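You operate a simulated robot arm through the tools that you are given. There is no shell and no other tool.

The job below is to be done with a simulated robot arm. You get a single attempt, and the scene is never put back.

JOB
Square and butt the two film ends on the splice line, then clamp both.

Only the result counts: the job must be done as asked and must still hold three seconds after the hand-in. Knocking over, shifting, dropping, spilling or breaking anything else fails it.

ROBOT AND FRAMES
A 7-joint arm with a two-finger parallel gripper, fixed in place. Base frame: the origin is at the foot of the arm, x ahead of it, y to its left, z up; the work surface is at about z = 0.88. Readings come in m, degrees, newtons and seconds.
With the tool pointing down near the work surface it reaches from about 0.1 to 0.64 m from the base axis. Its first joint turns from -66.0 to 66.0 degrees. Payload 1.57 kg.
Tool frame: the origin (TCP) lies between the finger pads and is the grasp point; the fingertips stand 0.03 m ahead of it; z points along the fingers, y is the line along which they close. The gripper opens to 0.08 m. The fingers are 0.017 m wide and 0.012 m thick; the gripper's body (0.04 by 0.082 m) begins 0.08 m behind the TCP.
Orientation is told as [roll, pitch, yaw] about the base's x, y, z axes, in that order, counted from this pose: with the fingers straight down and closing along the base's y, the tool's x points along the base's -x, its y along +y and its z along -z.

CONTROLS
- The arm moves only by the tool apply_moves. Its argument "deltas" is a list of rows, each a list of 7 numbers: the opening, from 0 (shut) to 1 (fully open), then the shift along the tool's x, y, z in m, then the turn, a rotation vector about the tool's x, y, z in degrees. In form: [[fingers, tx, ty, tz, rx, ry, rz], ...]. A call has 1 to 20 rows; each row is the pose to reach, as a shift and turn from the pose commanded when the call began, along the tool's axes at that moment. A row lasts 0.2 s, in which the tool goes at most 0.05 m and 8.6 degrees; a call with a longer step from one row to the next is refused whole, and so is a gripper value outside its range. A pose out of reach is approached as far as the arm can. The call stops where the force on the tool passes 40 N (or 10 N more than at its start, if that is more) or the arm is blocked; 0.2 s more then pass. The fingers move at their own pace (about 0.072 m/s each) and stop on an object; they squeeze with about 24 N. The grip force told is the motor's: it shows also when the fingers shut on nothing. Time passes only in rows, and 0.2 s behind the last, so rows that repeat a pose let the fingers close. The reply holds the time, the measured pose of the TCP, the force on the tool along the base axes, the opening and the grip force, in the units named above and with some noise, with the torque about the TCP (base axes, N m) and any sound that the robot's microphone picked up, and new pictures: "show" is both (left out), scene, wrist or none.
- Cameras (640 x 400 px; columns grow to the right, rows downward): "scene" is fixed at [0.0452, 0.4618, 1.3979]; the picture's right is [-0.76, -0.65, 0.00], its down [-0.50, 0.58, -0.64] and it looks along [0.42, -0.49, -0.77] (base axes); focal length 214 px, centre (320, 200). "wrist" rides on the gripper at [0.072, -0.007, -0.122] in the tool frame; the picture's right is [0.09, 1.00, 0.00], its down [-0.84, 0.08, -0.54] and it looks along [-0.54, 0.05, 0.84] (tool axes); focal length 238 px, centre (320, 200). There is no depth. A picture from a camera that has moved, and an enlarged one, comes with that camera's place and axes in the base frame and with its lens. The place of the scene camera against the robot may be out by one fixed shift of up to 0.025 m in any direction.
- zoom(camera, box): a new picture of the part [left, top, right, bottom] of that camera's present view, enlarged. It takes no simulated time.
- finish_job(): hands the job in; it is judged then, once.

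Nothing tells you positions but the pictures and the camera data. Unless the task says otherwise, let go and move clear before handing in.

The tools are called after ">>>" as name(argument=value, ...) on one line, values as JSON. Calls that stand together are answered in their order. apply_moves: Moves the arm, as the interface text tells. Its arguments: {"type":"object","properties":{"deltas":{"type":"array","items":{"type":"array","items":{"type":"number"}}},"show":{"type":"string","enum":["both","scene","wrist","none"]}},"required":["deltas"]} The other tools are called the same way: zoom (camera, box) takes an enlarged picture of a part of a camera's view; finish_job () hands the job in.

At the start:

```text
clock: 0.0
tool_pos: [0.3511, 0.0556, 1.1975]
tcp_rot: [0.0, 0.1, -0.1]
contact_force: [-0.3, -0.4, 0.6]
wrist_torque: [0.02, 0.0, 0.04]
gripper_width: 0.08
finger_force: 0.1
```

scene: 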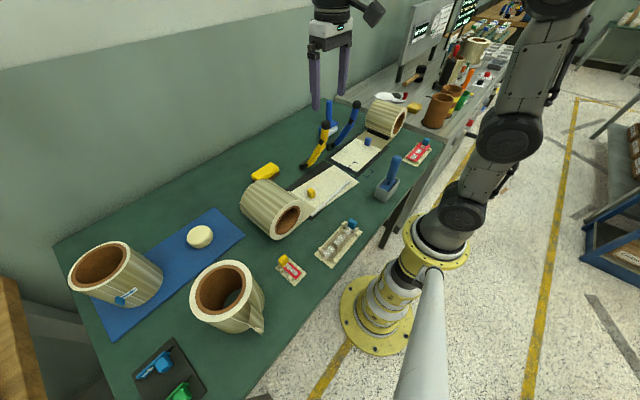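
wrist: 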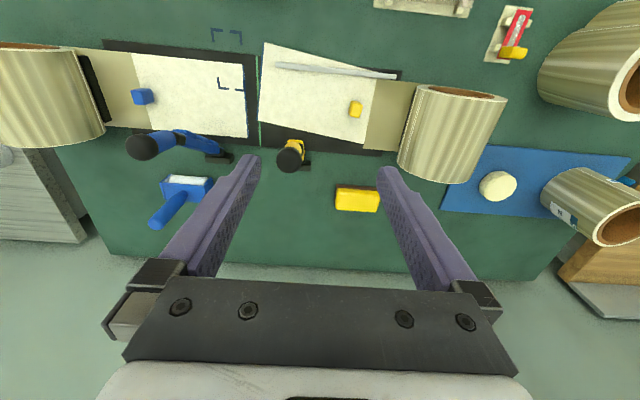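

I see a splicing table with two film rolls, one on each side of a splice line, a blue and a yellow toggle clamp, and small tabs on the film ends. First I'll enlarge the views to understand the pieces.

>>> zoom(camera="wrist", box=[60, 20, 300, 240])

>>> zoom(camera="wrist", box=[230, 20, 470, 240])

>>> zoom(camera="scene", box=[240, 80, 460, 240])

```text
1.82 times, centred on (180, 130) of wrist
camera zoom: at [0.2795, 0.0486, 1.319], right [-0.09, 1.0, 0.0], down [0.84, 0.08, 0.54], along [0.54, 0.05, -0.84], focal length 433 px, centre (574, 327)
```

zoom: 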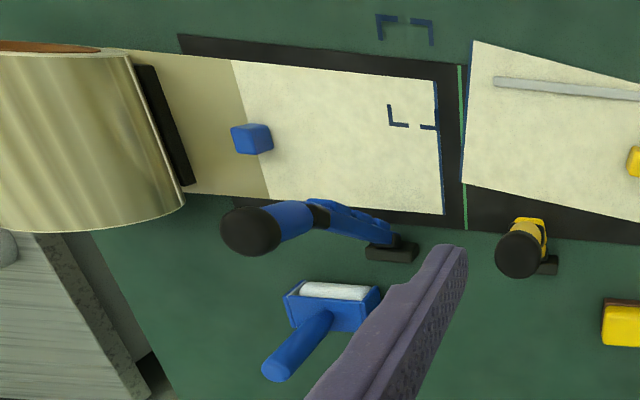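

```text
1.82 times, centred on (350, 130) of wrist
camera zoom: at [0.2795, 0.0486, 1.319], right [-0.09, 1.0, 0.0], down [0.84, 0.08, 0.54], along [0.54, 0.05, -0.84], focal length 433 px, centre (266, 327)
```

zoom: 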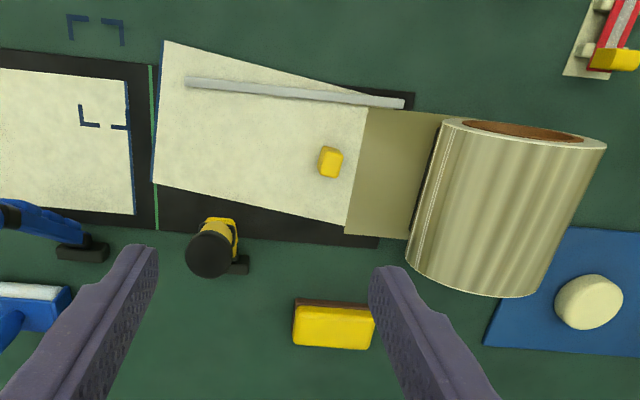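

```text
2.50 times, centred on (350, 160) of scene
camera zoom: at [0.0452, 0.4618, 1.3979], right [-0.76, -0.65, 0.0], down [-0.5, 0.58, -0.64], along [0.42, -0.49, -0.77], focal length 536 px, centre (245, 300)
```

zoom: 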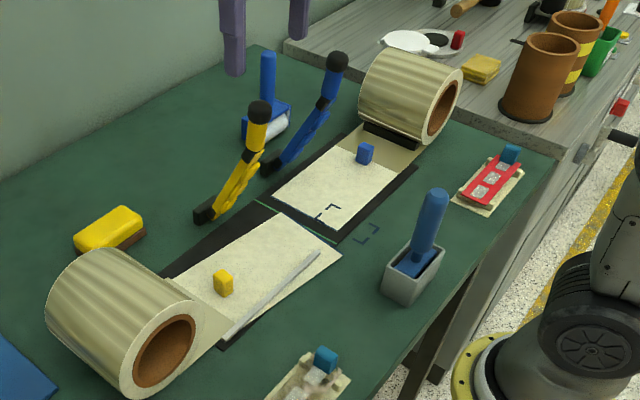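

The splice line (green) seems to lie near y≈-0.05. The blue film end is about square but short of the line, while the yellow film is skewed by about 7–8°. I'll take closer looks at the clamps, the rail and the bracket marks.

>>> zoom(camera="scene", box=[290, 90, 380, 180])

>>> zoom(camera="scene", box=[280, 140, 400, 220])

>>> zoom(camera="wrist", box=[120, 90, 320, 190])

>>> zoom(camera="wrist", box=[200, 20, 300, 100])

>>> zoom(camera="wrist", box=[250, 40, 420, 160])

```text
4.44 times, centred on (335, 135) of scene
camera zoom: at [0.0452, 0.4618, 1.3979], right [-0.76, -0.65, 0.0], down [-0.5, 0.58, -0.64], along [0.42, -0.49, -0.77], focal length 953 px, centre (253, 489)
```

zoom: 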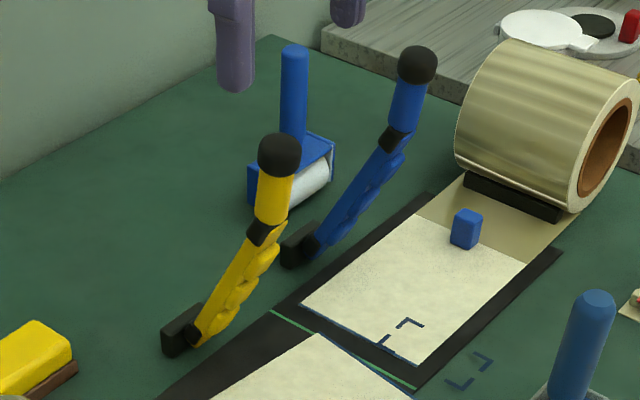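

```text
5.00 times, centred on (340, 180) of scene
camera zoom: at [0.0452, 0.4618, 1.3979], right [-0.76, -0.65, 0.0], down [-0.5, 0.58, -0.64], along [0.42, -0.49, -0.77], focal length 1072 px, centre (220, 300)
```

zoom: 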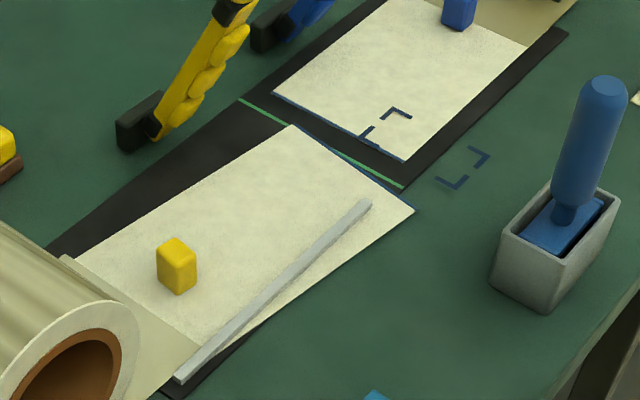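

```text
3.20 times, centred on (220, 140) of wrist
camera zoom: at [0.2795, 0.0486, 1.319], right [-0.09, 1.0, 0.0], down [0.84, 0.08, 0.54], along [0.54, 0.05, -0.84], focal length 763 px, centre (640, 392)
```

zoom: 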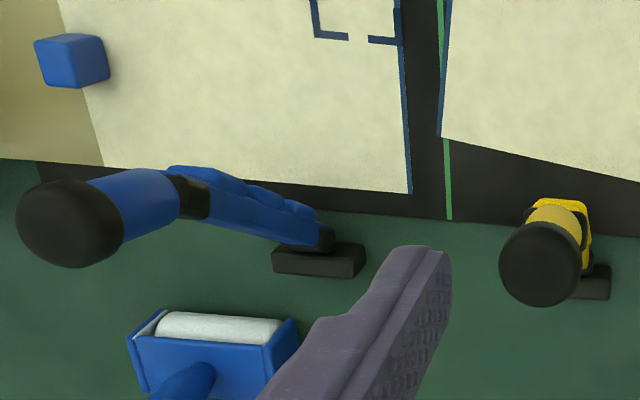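

```text
5.00 times, centred on (250, 60) of wrist
camera zoom: at [0.2795, 0.0486, 1.319], right [-0.09, 1.0, 0.0], down [0.84, 0.08, 0.54], along [0.54, 0.05, -0.84], focal length 1192 px, centre (670, 900)
```

zoom: 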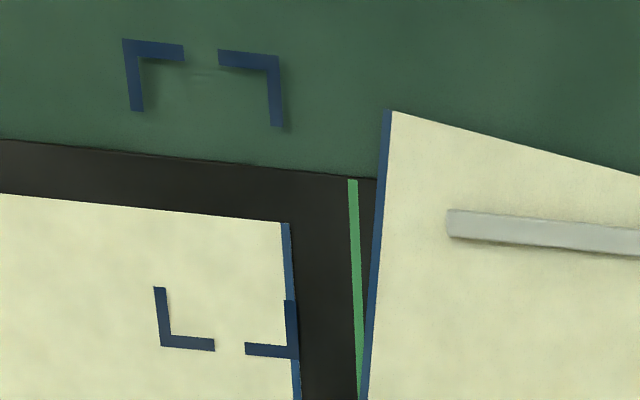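

```text
3.33 times, centred on (335, 100) of wrist
camera zoom: at [0.2795, 0.0486, 1.319], right [-0.09, 1.0, 0.0], down [0.84, 0.08, 0.54], along [0.54, 0.05, -0.84], focal length 794 px, centre (270, 533)
```

zoom: 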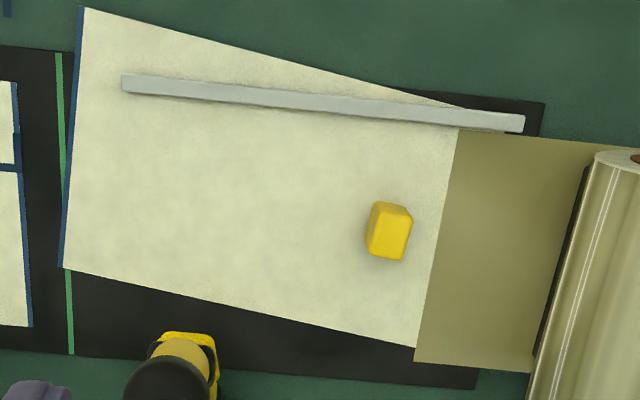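

The lever balls look to be near (0.383, 0.025, 1.083) for yellow and (0.382, -0.126, 1.084) for blue, hinged at the far side (x≈0.47). The tabs on the films look like grip handles, so I'll measure them more tightly before moving.

>>> zoom(camera="wrist", box=[335, 85, 385, 135])

>>> zoom(camera="wrist", box=[115, 70, 165, 120])

>>> zoom(camera="scene", box=[290, 170, 330, 210])

>>> zoom(camera="scene", box=[290, 115, 340, 175])

```text
8.00 times, centred on (360, 110) of wrist
camera zoom: at [0.2795, 0.0486, 1.319], right [-0.09, 1.0, 0.0], down [0.84, 0.08, 0.54], along [0.54, 0.05, -0.84], focal length 1907 px, centre (0, 920)
```

zoom: 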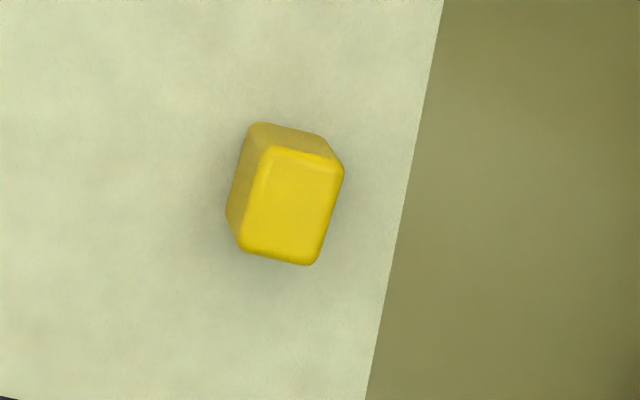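

```text
8.00 times, centred on (140, 95) of wrist
camera zoom: at [0.2795, 0.0486, 1.319], right [-0.09, 1.0, 0.0], down [0.84, 0.08, 0.54], along [0.54, 0.05, -0.84], focal length 1907 px, centre (1760, 1040)
```

zoom: 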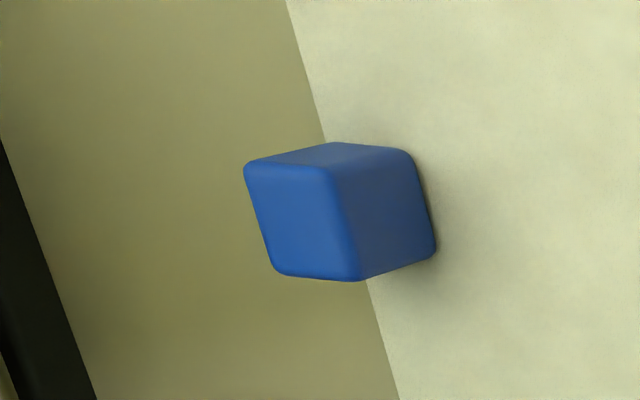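

```text
10.00 times, centred on (310, 190) of scene
camera zoom: at [0.0452, 0.4618, 1.3979], right [-0.76, -0.65, 0.0], down [-0.5, 0.58, -0.64], along [0.42, -0.49, -0.77], focal length 2145 px, centre (420, 300)
```

zoom: 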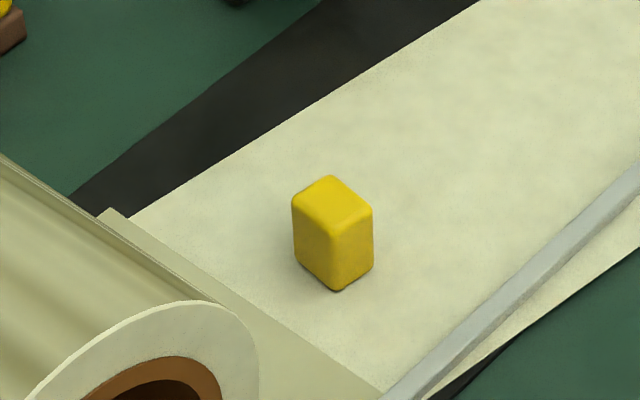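

```text
6.67 times, centred on (315, 145) of scene
camera zoom: at [0.0452, 0.4618, 1.3979], right [-0.76, -0.65, 0.0], down [-0.5, 0.58, -0.64], along [0.42, -0.49, -0.77], focal length 1430 px, centre (353, 567)
```

zoom: 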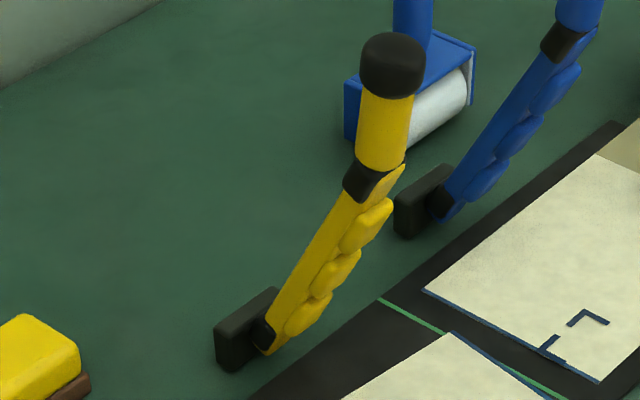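

The tabs look about 16 × 22 mm in plan and 33 mm tall, and the clamp levers hinge at the far side and swing down toward me onto the film. I'll zoom in on the splice line to measure the angle and gap of both edges.

>>> zoom(camera="wrist", box=[210, 45, 290, 95])

>>> zoom(camera="wrist", box=[210, 95, 290, 145])

```text
8.00 times, centred on (250, 70) of wrist
camera zoom: at [0.2795, 0.0486, 1.319], right [-0.09, 1.0, 0.0], down [0.84, 0.08, 0.54], along [0.54, 0.05, -0.84], focal length 1907 px, centre (880, 1240)
```

zoom: 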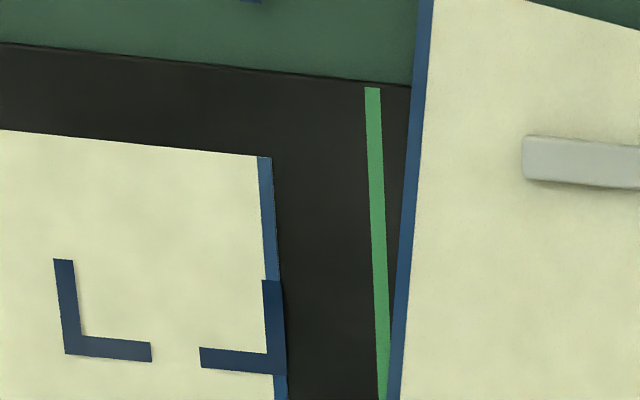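

```text
8.00 times, centred on (250, 120) of wrist
camera zoom: at [0.2795, 0.0486, 1.319], right [-0.09, 1.0, 0.0], down [0.84, 0.08, 0.54], along [0.54, 0.05, -0.84], focal length 1907 px, centre (880, 840)
```

zoom: 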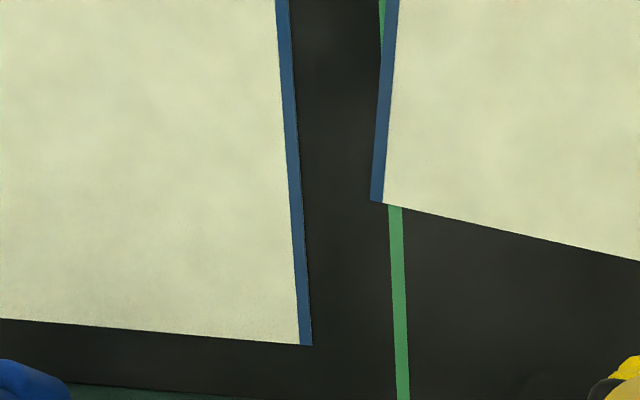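

I measure the splice line at y≈-0.0494. The blue edge is square at y≈-0.070, and the yellow edge is skewed about -8.1° with its tab near (0.363, 0.1155, top ≈0.913). Next I'll move above the yellow tab, clear of the lever, turning to match the skew.

>>> apply_moves(deltas=[[0.6, -0.006, 0.03, 0.0, 0, 0, 4.0], [0.6, -0.0119, 0.0599, 0.0, 0, 0, 8.1], [0.6, -0.0119, 0.0599, 0.04, 0, 0, 8.1], [0.6, -0.0119, 0.0599, 0.08, 0, 0, 8.1], [0.6, -0.0119, 0.0599, 0.12, 0, 0, 8.1], [0.6, -0.0119, 0.0599, 0.16, 0, 0, 8.1], [0.6, -0.0119, 0.0599, 0.1975, 0, 0, 8.1], [0.6, -0.0119, 0.0599, 0.1975, 0, 0, 8.1]])

```text
clock: 1.8
tool_pos: [0.3619, 0.1163, 0.9978]
tcp_rot: [0.0, -0.1, -8.1]
contact_force: [-0.3, 0.4, 0.3]
wrist_torque: [-0.01, -0.03, 0.01]
gripper_width: 0.0478
finger_force: 0.0
camera wrist: at [0.2898, 0.1193, 1.1195], right [0.05, 1.0, 0.0], down [0.84, -0.04, 0.54], along [0.54, -0.03, -0.84], focal length 238 px, centre (320, 200)
```

scene: 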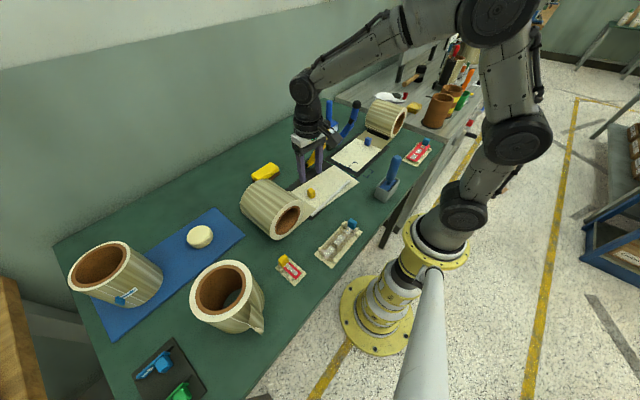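
wrist: 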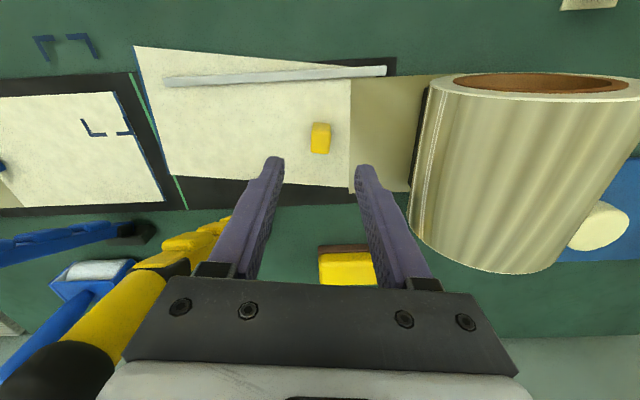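

The tab appears to be centred in the fingers' plane. I'll zoom in to check alignment and yaw before descending.

>>> zoom(camera="wrist", box=[280, 110, 360, 160])

>>> zoom(camera="scene", box=[270, 80, 370, 220])

```text
8.00 times, centred on (320, 135) of wrist
camera zoom: at [0.2898, 0.1193, 1.1195], right [0.05, 1.0, 0.0], down [0.84, -0.04, 0.54], along [0.54, -0.03, -0.84], focal length 1907 px, centre (320, 720)
```

zoom: 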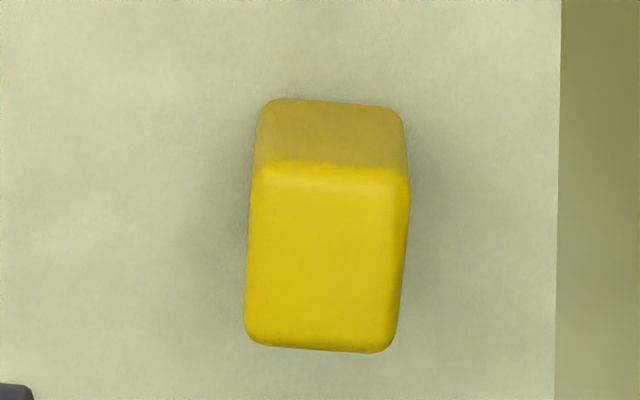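

```text
2.86 times, centred on (320, 150) of scene
camera zoom: at [0.0452, 0.4618, 1.3979], right [-0.76, -0.65, 0.0], down [-0.5, 0.58, -0.64], along [0.42, -0.49, -0.77], focal length 613 px, centre (320, 343)
```

zoom: 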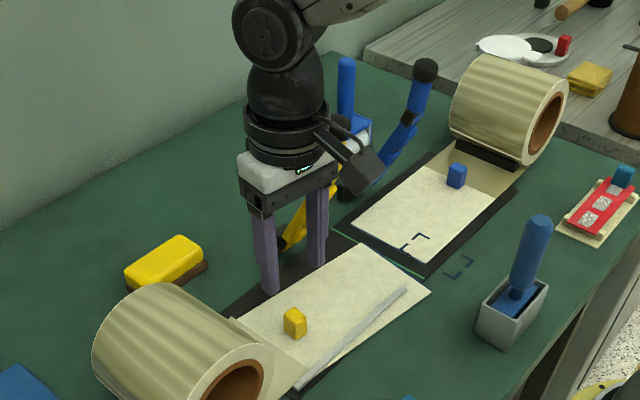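

The tab is aligned with the fingers, so I'll descend with the fingertips stopping about 1 cm above the film.

>>> apply_moves(deltas=[[0.6, 0.0, 0.0, 0.025, 0, 0, 0], [0.6, 0.0, 0.0, 0.05, 0, 0, 0], [0.6, 0.0, 0.0, 0.065, 0, 0, 0], [0.6, 0.0, 0.0, 0.073, 0, 0, 0], [0.6, 0.0, 0.0, 0.073, 0, 0, 0]])

```text
clock: 3.0
tool_pos: [0.3628, 0.1146, 0.9286]
tcp_rot: [-0.1, 0.0, -8.2]
contact_force: [0.0, 0.5, -0.3]
wrist_torque: [-0.02, -0.05, 0.0]
gripper_width: 0.048
finger_force: 0.1
camera wrist: at [0.291, 0.1185, 1.0487], right [0.05, 1.0, 0.0], down [0.84, -0.04, 0.54], along [0.54, -0.03, -0.84], focal length 238 px, centre (320, 200)
```

scene: 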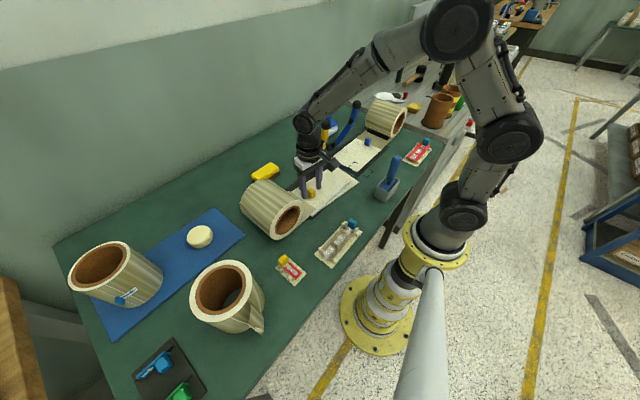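
wrist: 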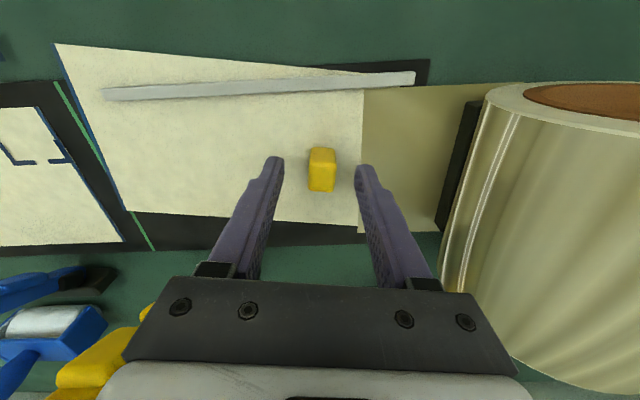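

>>> zoom(camera="wrist", box=[250, 130, 394, 220])

>>> zoom(camera="scene", box=[270, 110, 370, 220])

```text
4.44 times, centred on (322, 175) of wrist
camera zoom: at [0.291, 0.1185, 1.0487], right [0.05, 1.0, 0.0], down [0.84, -0.04, 0.54], along [0.54, -0.03, -0.84], focal length 1059 px, centre (311, 311)
```

zoom: 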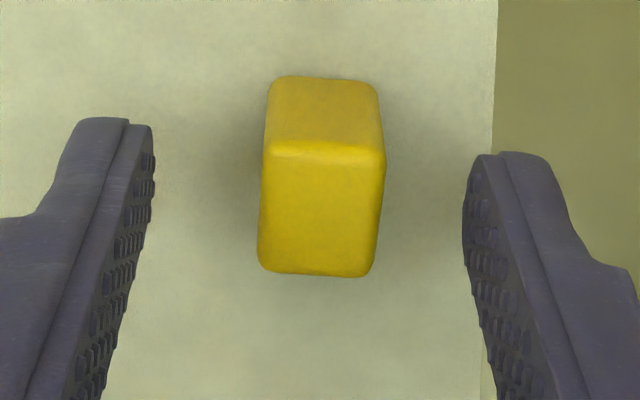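

```text
3.64 times, centred on (320, 165) of scene
camera zoom: at [0.0452, 0.4618, 1.3979], right [-0.76, -0.65, 0.0], down [-0.5, 0.58, -0.64], along [0.42, -0.49, -0.77], focal length 780 px, centre (320, 327)
```

zoom: 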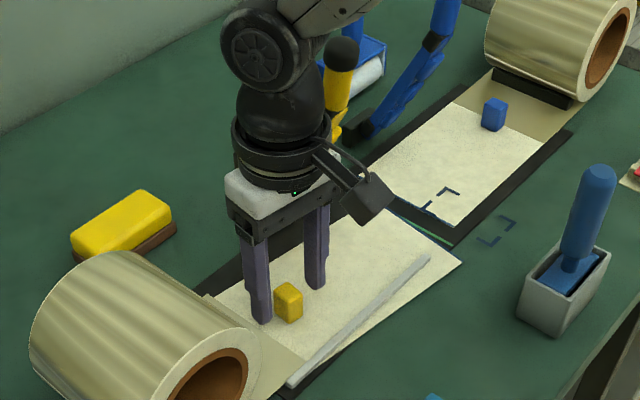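

The tab sits squarely between the pads, with its top near z≈0.909. I'll go down 6 mm more and close on it.

>>> apply_moves(deltas=[[0.6, 0.0, 0.0, 0.003, 0, 0, 0], [0.6, 0.0, 0.0, 0.006, 0, 0, 0], [0.4, 0.0, 0.0, 0.006, 0, 0, 0], [0.3, 0.0, 0.0, 0.006, 0, 0, 0], [0.15, 0.0, 0.0, 0.006, 0, 0, 0], [0.0, 0.0, 0.0, 0.006, 0, 0, 0], [0.0, 0.0, 0.0, 0.006, 0, 0, 0], [0.0, 0.0, 0.0, 0.006, 0, 0, 0]])

```text
clock: 4.8
tool_pos: [0.3645, 0.1156, 0.9225]
tcp_rot: [0.1, 0.0, -8.0]
contact_force: [-0.4, 17.2, -4.9]
wrist_torque: [0.32, 0.06, 0.21]
gripper_width: 0.0171
finger_force: 32.1
camera wrist: at [0.2917, 0.1195, 1.0425], right [0.05, 1.0, 0.0], down [0.84, -0.04, 0.54], along [0.54, -0.03, -0.84], focal length 238 px, centre (320, 200)
```

scene: 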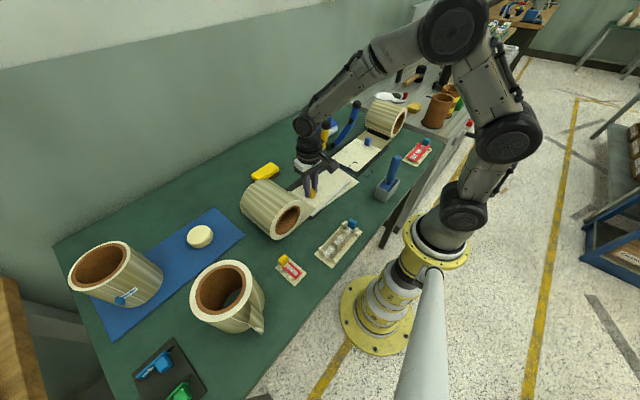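
wrist: 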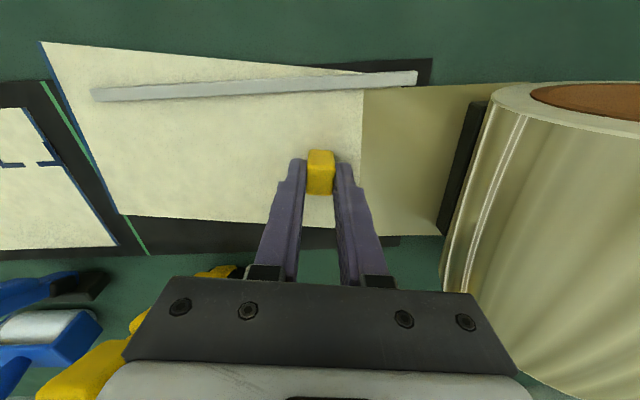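

I've gripped the tab at 17 mm width. There's about 17 N of side reaction, so the film resists somewhat. I'll begin rotating it square in small steps and watch the forces.

>>> apply_moves(deltas=[[0.0, -0.0014, 0.0, 0.0, 0, 0, -1.0], [0.0, -0.0028, -0.0001, 0.0, 0, 0, -2.0]], show="wrist")

```text
clock: 5.4
tool_pos: [0.3661, 0.115, 0.9215]
tcp_rot: [0.1, -0.1, -6.0]
contact_force: [1.3, 23.4, -3.2]
wrist_torque: [0.39, 0.26, 0.05]
gripper_width: 0.0174
finger_force: 32.3
camera wrist: at [0.2942, 0.1166, 1.0424], right [0.01, 1.0, 0.0], down [0.84, -0.01, 0.54], along [0.54, -0.01, -0.84], focal length 238 px, centre (320, 200)
```

wrist: 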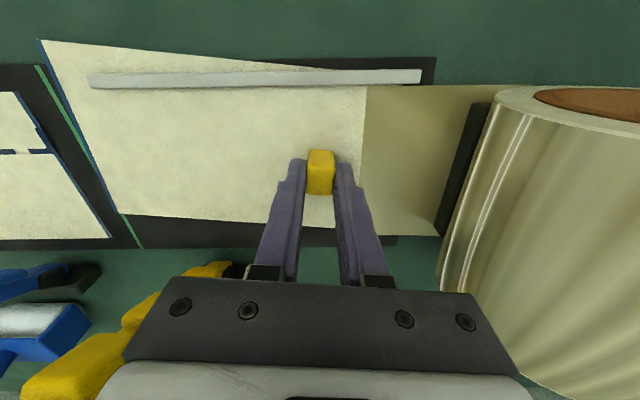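

>>> apply_moves(deltas=[[0.0, -0.0014, 0.0, 0.0, 0, 0, -1.0], [0.0, -0.0028, -0.0001, 0.0, 0, 0, -2.0], [0.0, -0.0042, -0.0001, 0.0, 0, 0, -3.0]], show="wrist")

```text
clock: 6.2
tool_pos: [0.3706, 0.1149, 0.9222]
tcp_rot: [0.2, 0.1, -3.2]
contact_force: [1.5, 27.5, -8.7]
wrist_torque: [0.39, -0.89, -0.15]
gripper_width: 0.0174
finger_force: 32.4
camera wrist: at [0.2986, 0.1125, 1.0425], right [-0.04, 1.0, 0.0], down [0.84, 0.03, 0.54], along [0.54, 0.02, -0.84], focal length 238 px, centre (320, 200)
```

wrist: 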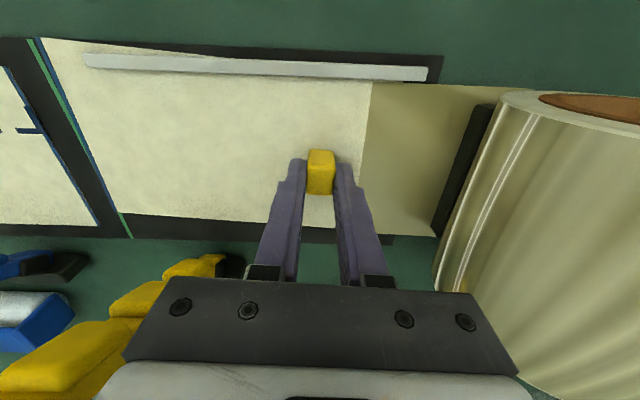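

>>> zoom(camera="wrist", box=[0, 20, 320, 220])

>>> zoom(camera="scene", box=[280, 120, 380, 220])

>>> zoom(camera="wrist", box=[240, 40, 460, 170])

```text
2.00 times, centred on (160, 120) of wrist
camera zoom: at [0.2986, 0.1125, 1.0425], right [-0.04, 1.0, 0.0], down [0.84, 0.03, 0.54], along [0.54, 0.02, -0.84], focal length 477 px, centre (640, 360)
```

zoom: 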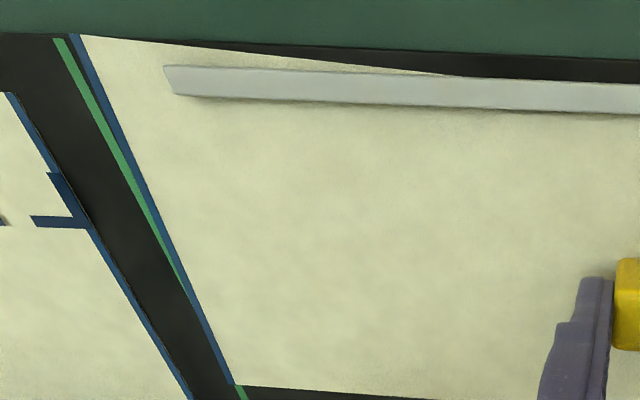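

```text
4.00 times, centred on (330, 170) of scene
camera zoom: at [0.0453, 0.4626, 1.3977], right [-0.76, -0.65, 0.0], down [-0.5, 0.58, -0.64], along [0.42, -0.49, -0.77], focal length 858 px, centre (280, 320)
```

zoom: 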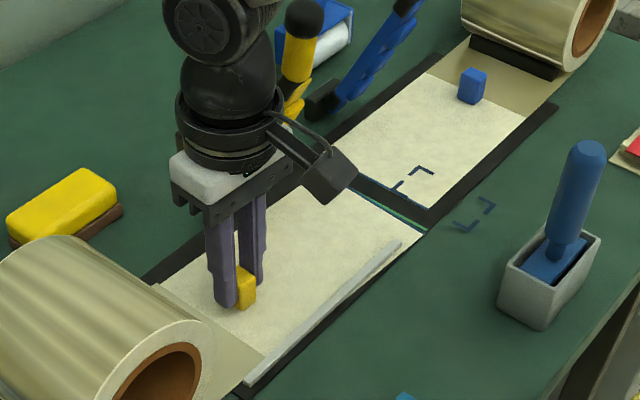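

```text
2.91 times, centred on (350, 105) of wrist
camera zoom: at [0.2986, 0.1125, 1.0425], right [-0.04, 1.0, 0.0], down [0.84, 0.03, 0.54], along [0.54, 0.02, -0.84], focal length 693 px, centre (233, 476)
```

zoom: 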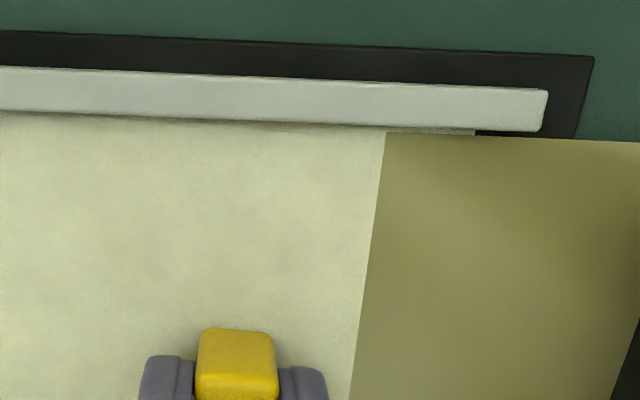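

The film follows the tool, and the remaining skew is about 3°. I'll complete the rotation and then measure.

>>> apply_moves(deltas=[[0.0, -0.0014, 0.0, 0.0, 0, 0, -1.0], [0.0, -0.0028, -0.0001, 0.0, 0, 0, -2.0], [0.0, -0.0042, -0.0001, 0.0, 0, 0, -3.1], [0.0, -0.0042, -0.0001, 0.0, 0, 0, -3.1]], show="wrist")

>>> zoom(camera="wrist", box=[0, 0, 200, 125])

>>> zoom(camera="wrist", box=[0, 110, 200, 235])

```text
clock: 7.2
tool_pos: [0.3755, 0.1153, 0.9219]
tcp_rot: [0.1, 0.0, -0.1]
contact_force: [4.6, 24.6, -6.0]
wrist_torque: [0.43, -0.02, -0.38]
gripper_width: 0.0173
finger_force: 32.0
camera wrist: at [0.3028, 0.1086, 1.0425], right [-0.09, 1.0, 0.0], down [0.84, 0.08, 0.54], along [0.54, 0.05, -0.84], focal length 238 px, centre (320, 200)
```

wrist: 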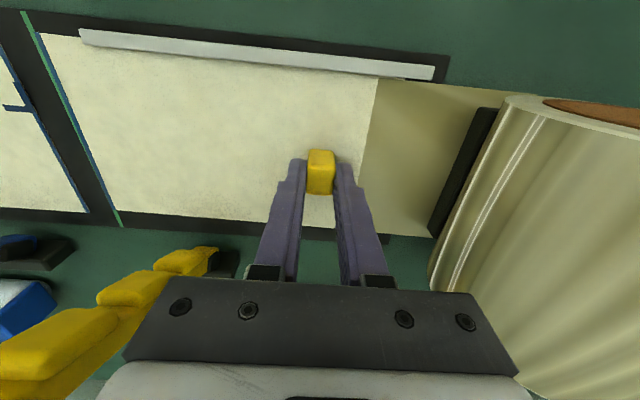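

```text
3.20 times, centred on (100, 62) of wrist
camera zoom: at [0.3028, 0.1086, 1.0425], right [-0.09, 1.0, 0.0], down [0.84, 0.08, 0.54], along [0.54, 0.05, -0.84], focal length 763 px, centre (1024, 640)
```

zoom: 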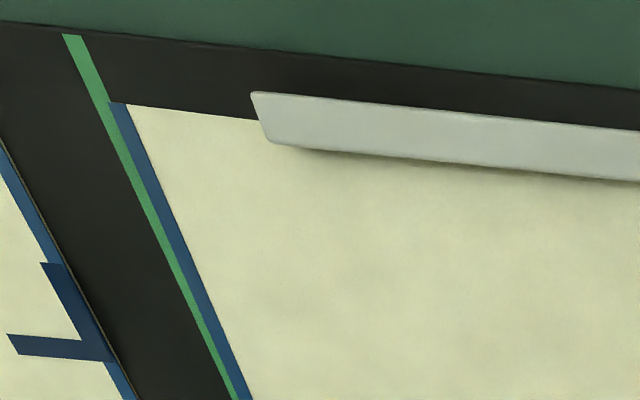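

```text
3.20 times, centred on (100, 172) of wrist
camera zoom: at [0.3028, 0.1086, 1.0425], right [-0.09, 1.0, 0.0], down [0.84, 0.08, 0.54], along [0.54, 0.05, -0.84], focal length 763 px, centre (1024, 288)
```

zoom: 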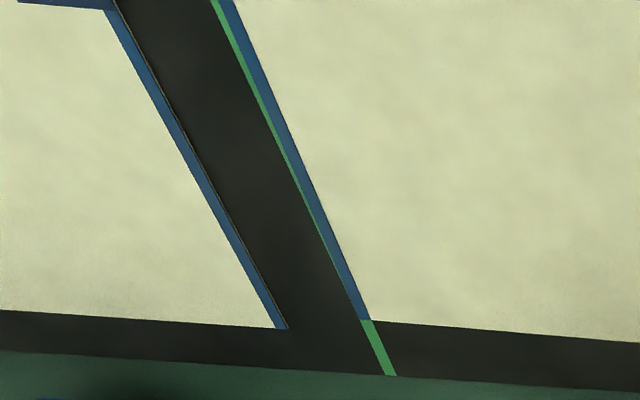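

The yellow edge now reaches the line, with about 1.1° of skew left. The far corner is ~1.6 mm over and the near corner ~0.8 mm short, and the end sits about 3.7 mm low in x. I'll rotate by 1.15° more and adjust slightly.

>>> apply_moves(deltas=[[0.0, 0.0, 0.0002, 0.0, 0, 0, -0.6], [0.0, -0.0003, 0.0004, 0.0, 0, 0, -1.15], [0.0, -0.0003, 0.0004, 0.0, 0, 0, -1.15]], show="wrist")

>>> zoom(camera="wrist", box=[0, 0, 160, 100])

>>> zoom(camera="wrist", box=[20, 120, 180, 220])

```text
clock: 8.0
tool_pos: [0.3744, 0.1148, 0.922]
tcp_rot: [0.1, 0.0, 1.1]
contact_force: [5.7, 22.5, -8.5]
wrist_torque: [0.33, -0.33, -0.57]
gripper_width: 0.0174
finger_force: 32.4
camera wrist: at [0.3032, 0.1072, 1.0426], right [-0.11, 0.99, 0.0], down [0.83, 0.09, 0.54], along [0.54, 0.06, -0.84], focal length 238 px, centre (320, 200)
```

wrist: 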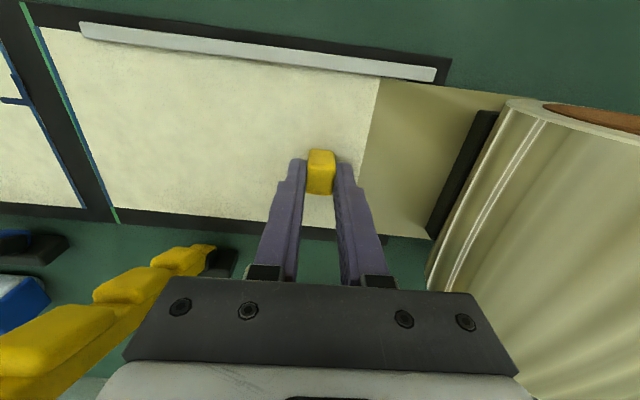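

```text
4.00 times, centred on (80, 50) of wrist
camera zoom: at [0.3032, 0.1072, 1.0426], right [-0.11, 0.99, 0.0], down [0.83, 0.09, 0.54], along [0.54, 0.06, -0.84], focal length 953 px, centre (1280, 800)
```

zoom: 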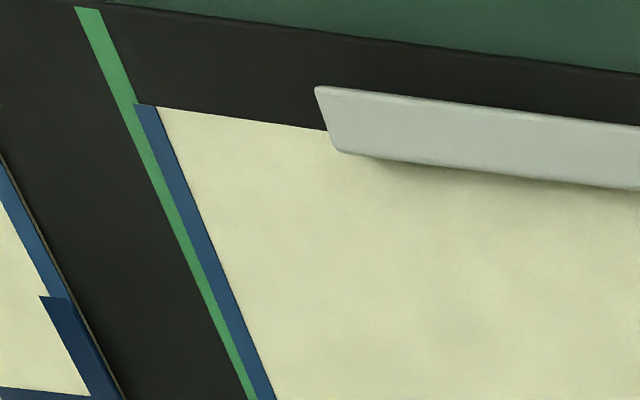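

```text
4.00 times, centred on (100, 170) of wrist
camera zoom: at [0.3032, 0.1072, 1.0426], right [-0.11, 0.99, 0.0], down [0.83, 0.09, 0.54], along [0.54, 0.06, -0.84], focal length 953 px, centre (1200, 320)
```

zoom: 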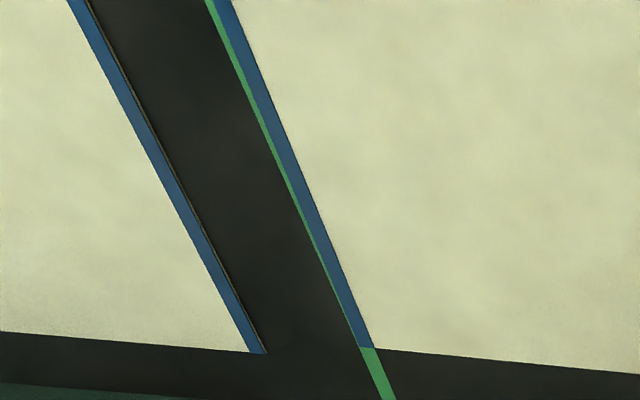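

>>> zoom(camera="wrist", box=[80, 180, 300, 260])

>>> zoom(camera="wrist", box=[270, 130, 370, 200])

>>> zoom(camera="scene", box=[280, 130, 370, 220])

```text
2.91 times, centred on (190, 220) of wrist
camera zoom: at [0.3032, 0.1072, 1.0426], right [-0.11, 0.99, 0.0], down [0.83, 0.09, 0.54], along [0.54, 0.06, -0.84], focal length 693 px, centre (698, 142)
```

zoom: 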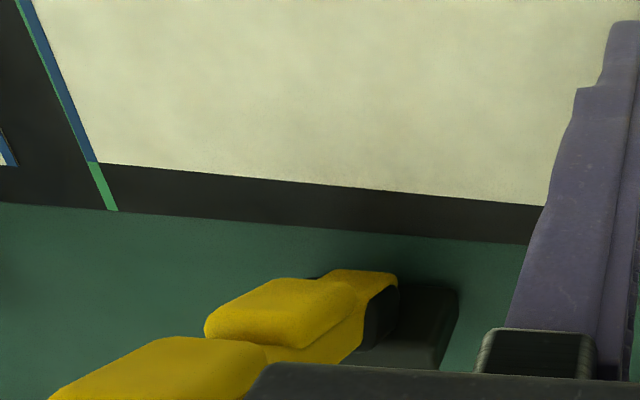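

```text
5.71 times, centred on (320, 165) of wrist
camera zoom: at [0.3032, 0.1072, 1.0426], right [-0.11, 0.99, 0.0], down [0.83, 0.09, 0.54], along [0.54, 0.06, -0.84], focal length 1362 px, centre (320, 400)
```

zoom: 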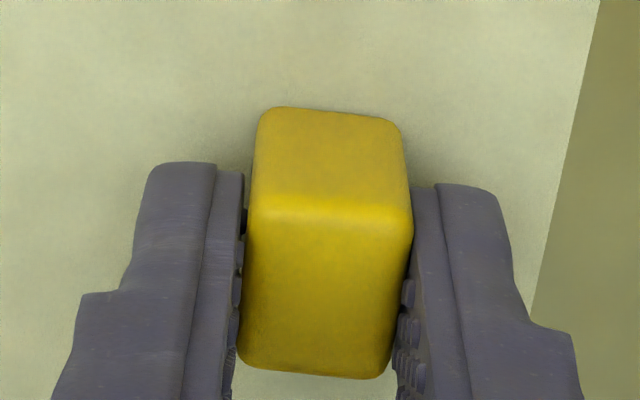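

```text
4.44 times, centred on (325, 175) of scene
camera zoom: at [0.0455, 0.4624, 1.3977], right [-0.76, -0.65, 0.0], down [-0.5, 0.58, -0.64], along [0.42, -0.49, -0.77], focal length 953 px, centre (298, 311)
```

zoom: 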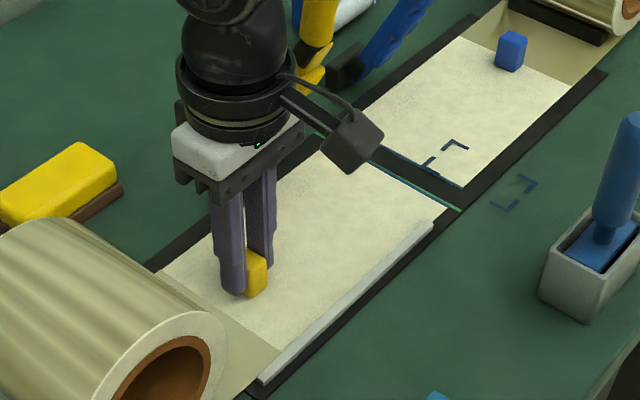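

The film's tab is lagging the pads slightly against friction, so about 1° of skew remains. I'll turn a little further so that it follows.

>>> apply_moves(deltas=[[0.0, -0.0002, 0.0003, 0.0, 0, 0, -0.8], [0.0, -0.0002, 0.0006, 0.0, 0, 0, -1.6], [0.0, -0.0002, 0.0006, 0.0, 0, 0, -1.6]], show="wrist")

>>> zoom(camera="wrist", box=[0, 0, 160, 100])

>>> zoom(camera="wrist", box=[20, 120, 180, 220])

>>> zoom(camera="wrist", box=[270, 130, 370, 200])

```text
clock: 8.8
tool_pos: [0.3763, 0.1144, 0.922]
tcp_rot: [0.0, -0.1, 2.8]
contact_force: [7.7, 18.7, -6.8]
wrist_torque: [0.29, -0.11, -0.64]
gripper_width: 0.0175
finger_force: 32.7
camera wrist: at [0.3039, 0.1053, 1.0427], right [-0.14, 0.99, 0.0], down [0.83, 0.12, 0.54], along [0.54, 0.08, -0.84], focal length 238 px, centre (320, 200)
```

wrist: 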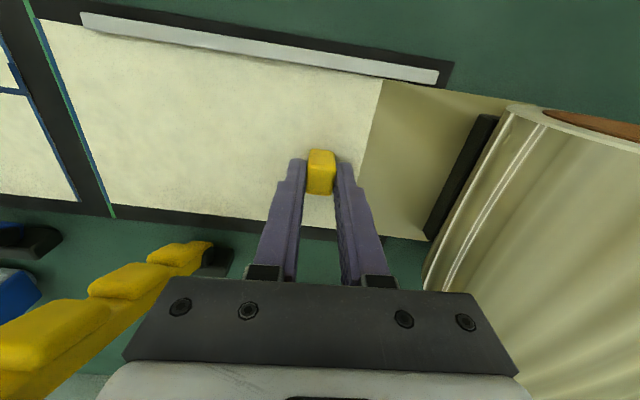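

```text
4.00 times, centred on (80, 50) of wrist
camera zoom: at [0.3039, 0.1053, 1.0427], right [-0.14, 0.99, 0.0], down [0.83, 0.12, 0.54], along [0.54, 0.08, -0.84], focal length 953 px, centre (1280, 800)
```

zoom: 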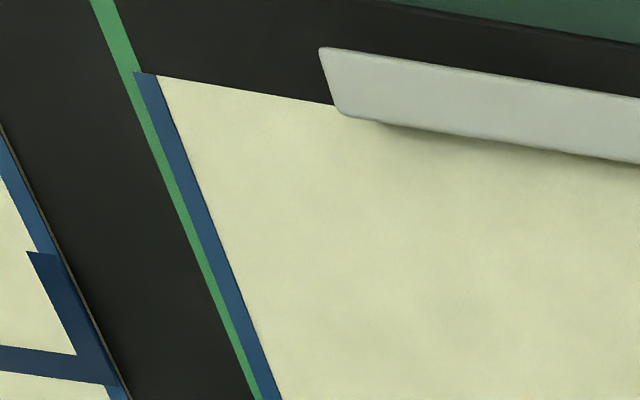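

```text
4.00 times, centred on (100, 170) of wrist
camera zoom: at [0.3039, 0.1053, 1.0427], right [-0.14, 0.99, 0.0], down [0.83, 0.12, 0.54], along [0.54, 0.08, -0.84], focal length 953 px, centre (1200, 320)
```

zoom: 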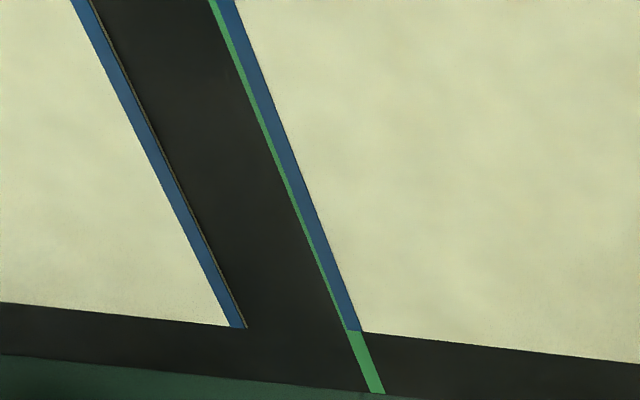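

```text
5.71 times, centred on (320, 165) of wrist
camera zoom: at [0.3039, 0.1053, 1.0427], right [-0.14, 0.99, 0.0], down [0.83, 0.12, 0.54], along [0.54, 0.08, -0.84], focal length 1362 px, centre (320, 400)
```

zoom: 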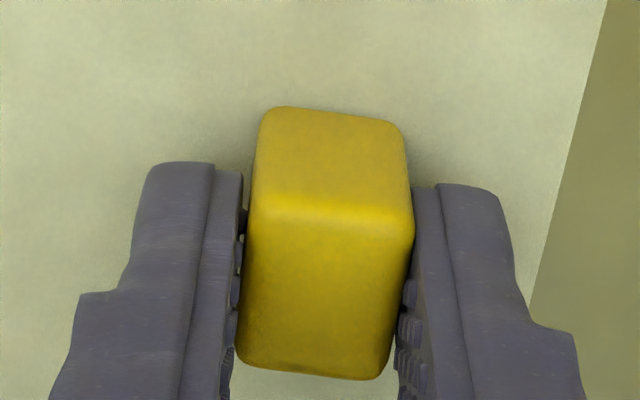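

The film resists like a web with some tension toward the roll (force +y ≈19 N, growing torque). I'll release now to see whether it stays put or springs back.

>>> apply_moves(deltas=[[0.2, 0, 0, 0, 0, 0, 0], [0.4, 0, 0, 0, 0, 0, 0], [0.5, 0, 0, 0, 0, 0, 0], [0.5, 0, 0, 0, 0, 0, 0]], show="wrist")

>>> zoom(camera="wrist", box=[0, 0, 160, 100])

>>> zoom(camera="wrist", box=[20, 120, 180, 220])

>>> zoom(camera="wrist", box=[270, 130, 370, 200])

```text
clock: 9.8
tool_pos: [0.3742, 0.1136, 0.9216]
tcp_rot: [0.0, 0.1, 2.8]
contact_force: [1.1, 0.5, -0.6]
wrist_torque: [-0.02, 0.0, 0.03]
gripper_width: 0.0399
finger_force: 0.0
camera wrist: at [0.3035, 0.1048, 1.0428], right [-0.14, 0.99, 0.0], down [0.83, 0.12, 0.54], along [0.54, 0.08, -0.84], focal length 238 px, centre (320, 200)
```

wrist: 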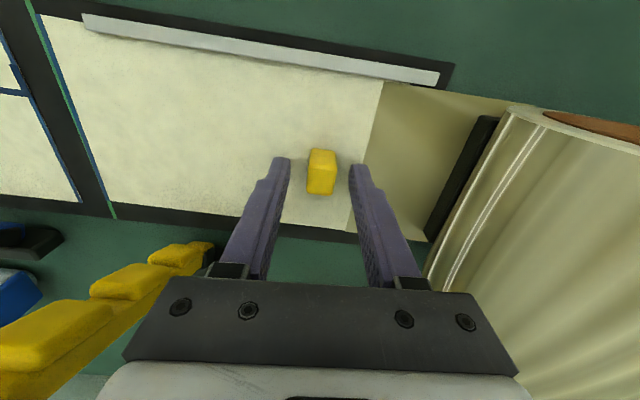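

```text
4.00 times, centred on (80, 50) of wrist
camera zoom: at [0.3035, 0.1048, 1.0428], right [-0.14, 0.99, 0.0], down [0.83, 0.12, 0.54], along [0.54, 0.08, -0.84], focal length 953 px, centre (1280, 800)
```

zoom: 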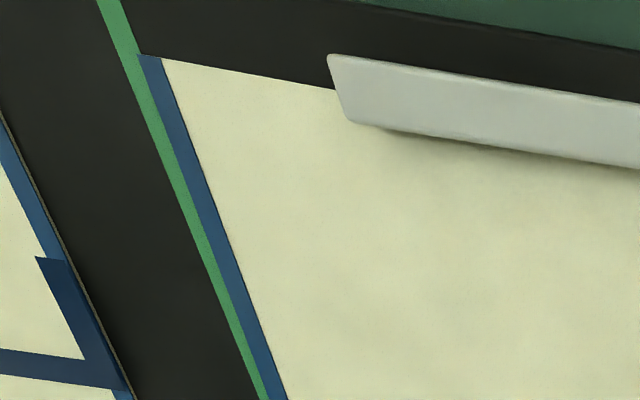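

```text
4.00 times, centred on (100, 170) of wrist
camera zoom: at [0.3035, 0.1048, 1.0428], right [-0.14, 0.99, 0.0], down [0.83, 0.12, 0.54], along [0.54, 0.08, -0.84], focal length 953 px, centre (1200, 320)
```

zoom: 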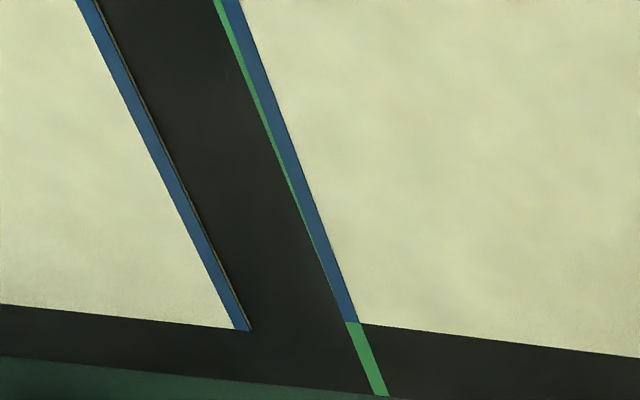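

```text
5.71 times, centred on (320, 165) of wrist
camera zoom: at [0.3035, 0.1048, 1.0428], right [-0.14, 0.99, 0.0], down [0.83, 0.12, 0.54], along [0.54, 0.08, -0.84], focal length 1362 px, centre (320, 400)
```

zoom: 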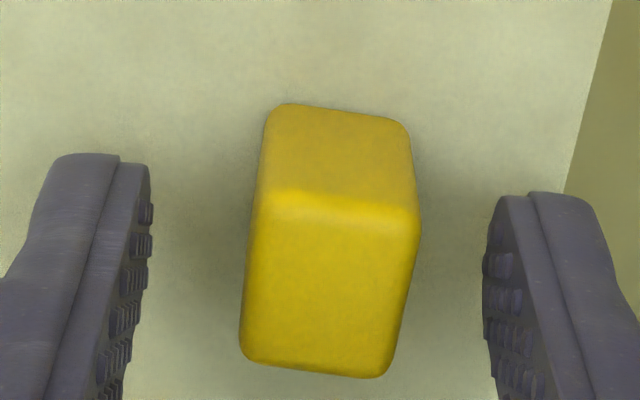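

The film held most of its position and only relaxed back to about 1.1° skew. I'll re-align the fingers to the tab, grip it again centred, and rotate with some overshoot to offset the relaxation.

>>> apply_moves(deltas=[[0.5, 0, 0, 0, 0, 0, 2.0], [0.5, 0, 0, 0, 0, 0, 3.9], [0.3, 0, 0, 0, 0, 0, 3.9], [0.1, 0, 0, 0, 0, 0, 3.9], [0.0, 0, 0, 0, 0, 0, 3.9], [0.0, 0, 0, 0, 0, 0, 3.9], [0.0, 0, 0, 0, 0, 0, 3.9]], show="wrist")

>>> zoom(camera="wrist", box=[0, 0, 160, 100])

>>> zoom(camera="wrist", box=[20, 120, 180, 220])

>>> zoom(camera="wrist", box=[270, 130, 370, 200])

```text
clock: 11.4
tool_pos: [0.3748, 0.114, 0.9217]
tcp_rot: [0.0, 0.1, -1.1]
contact_force: [-0.7, 2.9, -1.6]
wrist_torque: [0.05, -0.01, 0.0]
gripper_width: 0.0172
finger_force: 31.9
camera wrist: at [0.3029, 0.1102, 1.0425], right [-0.07, 1.0, 0.0], down [0.84, 0.06, 0.54], along [0.54, 0.04, -0.84], focal length 238 px, centre (320, 200)
```

wrist: 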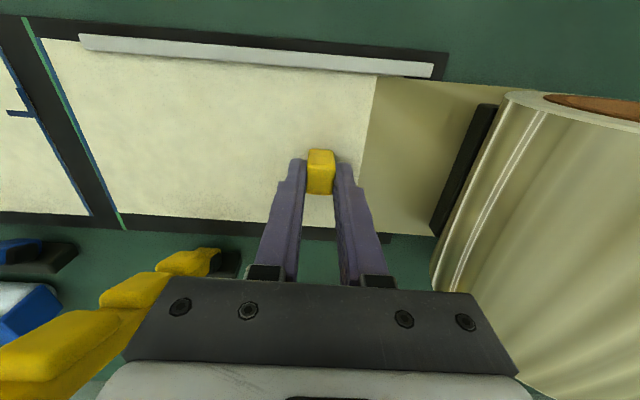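

```text
4.00 times, centred on (80, 50) of wrist
camera zoom: at [0.3029, 0.1102, 1.0425], right [-0.07, 1.0, 0.0], down [0.84, 0.06, 0.54], along [0.54, 0.04, -0.84], focal length 953 px, centre (1280, 800)
```

zoom: 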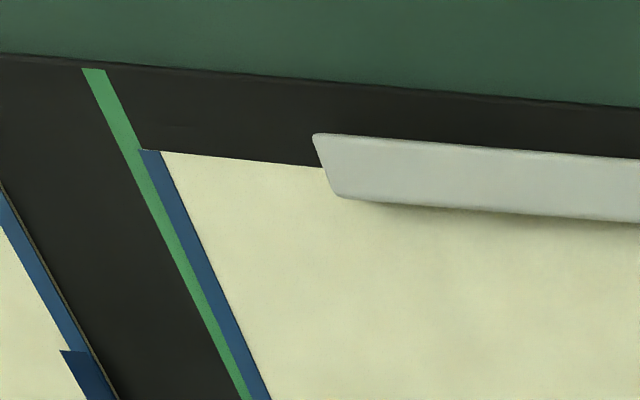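

```text
4.00 times, centred on (100, 170) of wrist
camera zoom: at [0.3029, 0.1102, 1.0425], right [-0.07, 1.0, 0.0], down [0.84, 0.06, 0.54], along [0.54, 0.04, -0.84], focal length 953 px, centre (1200, 320)
```

zoom: 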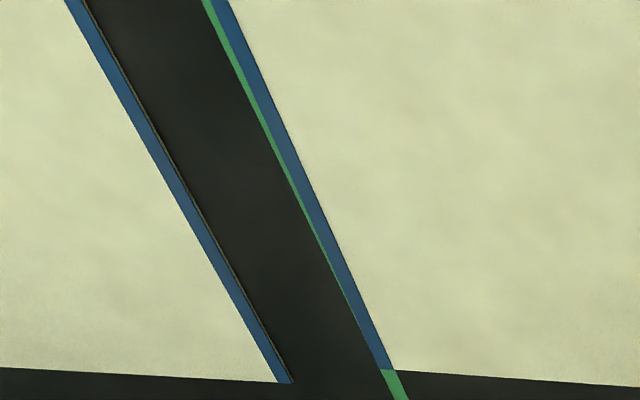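

```text
5.71 times, centred on (320, 165) of wrist
camera zoom: at [0.3029, 0.1102, 1.0425], right [-0.07, 1.0, 0.0], down [0.84, 0.06, 0.54], along [0.54, 0.04, -0.84], focal length 1362 px, centre (320, 400)
```

zoom: 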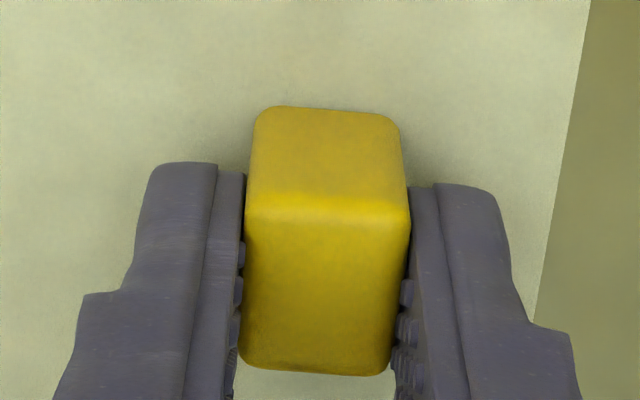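

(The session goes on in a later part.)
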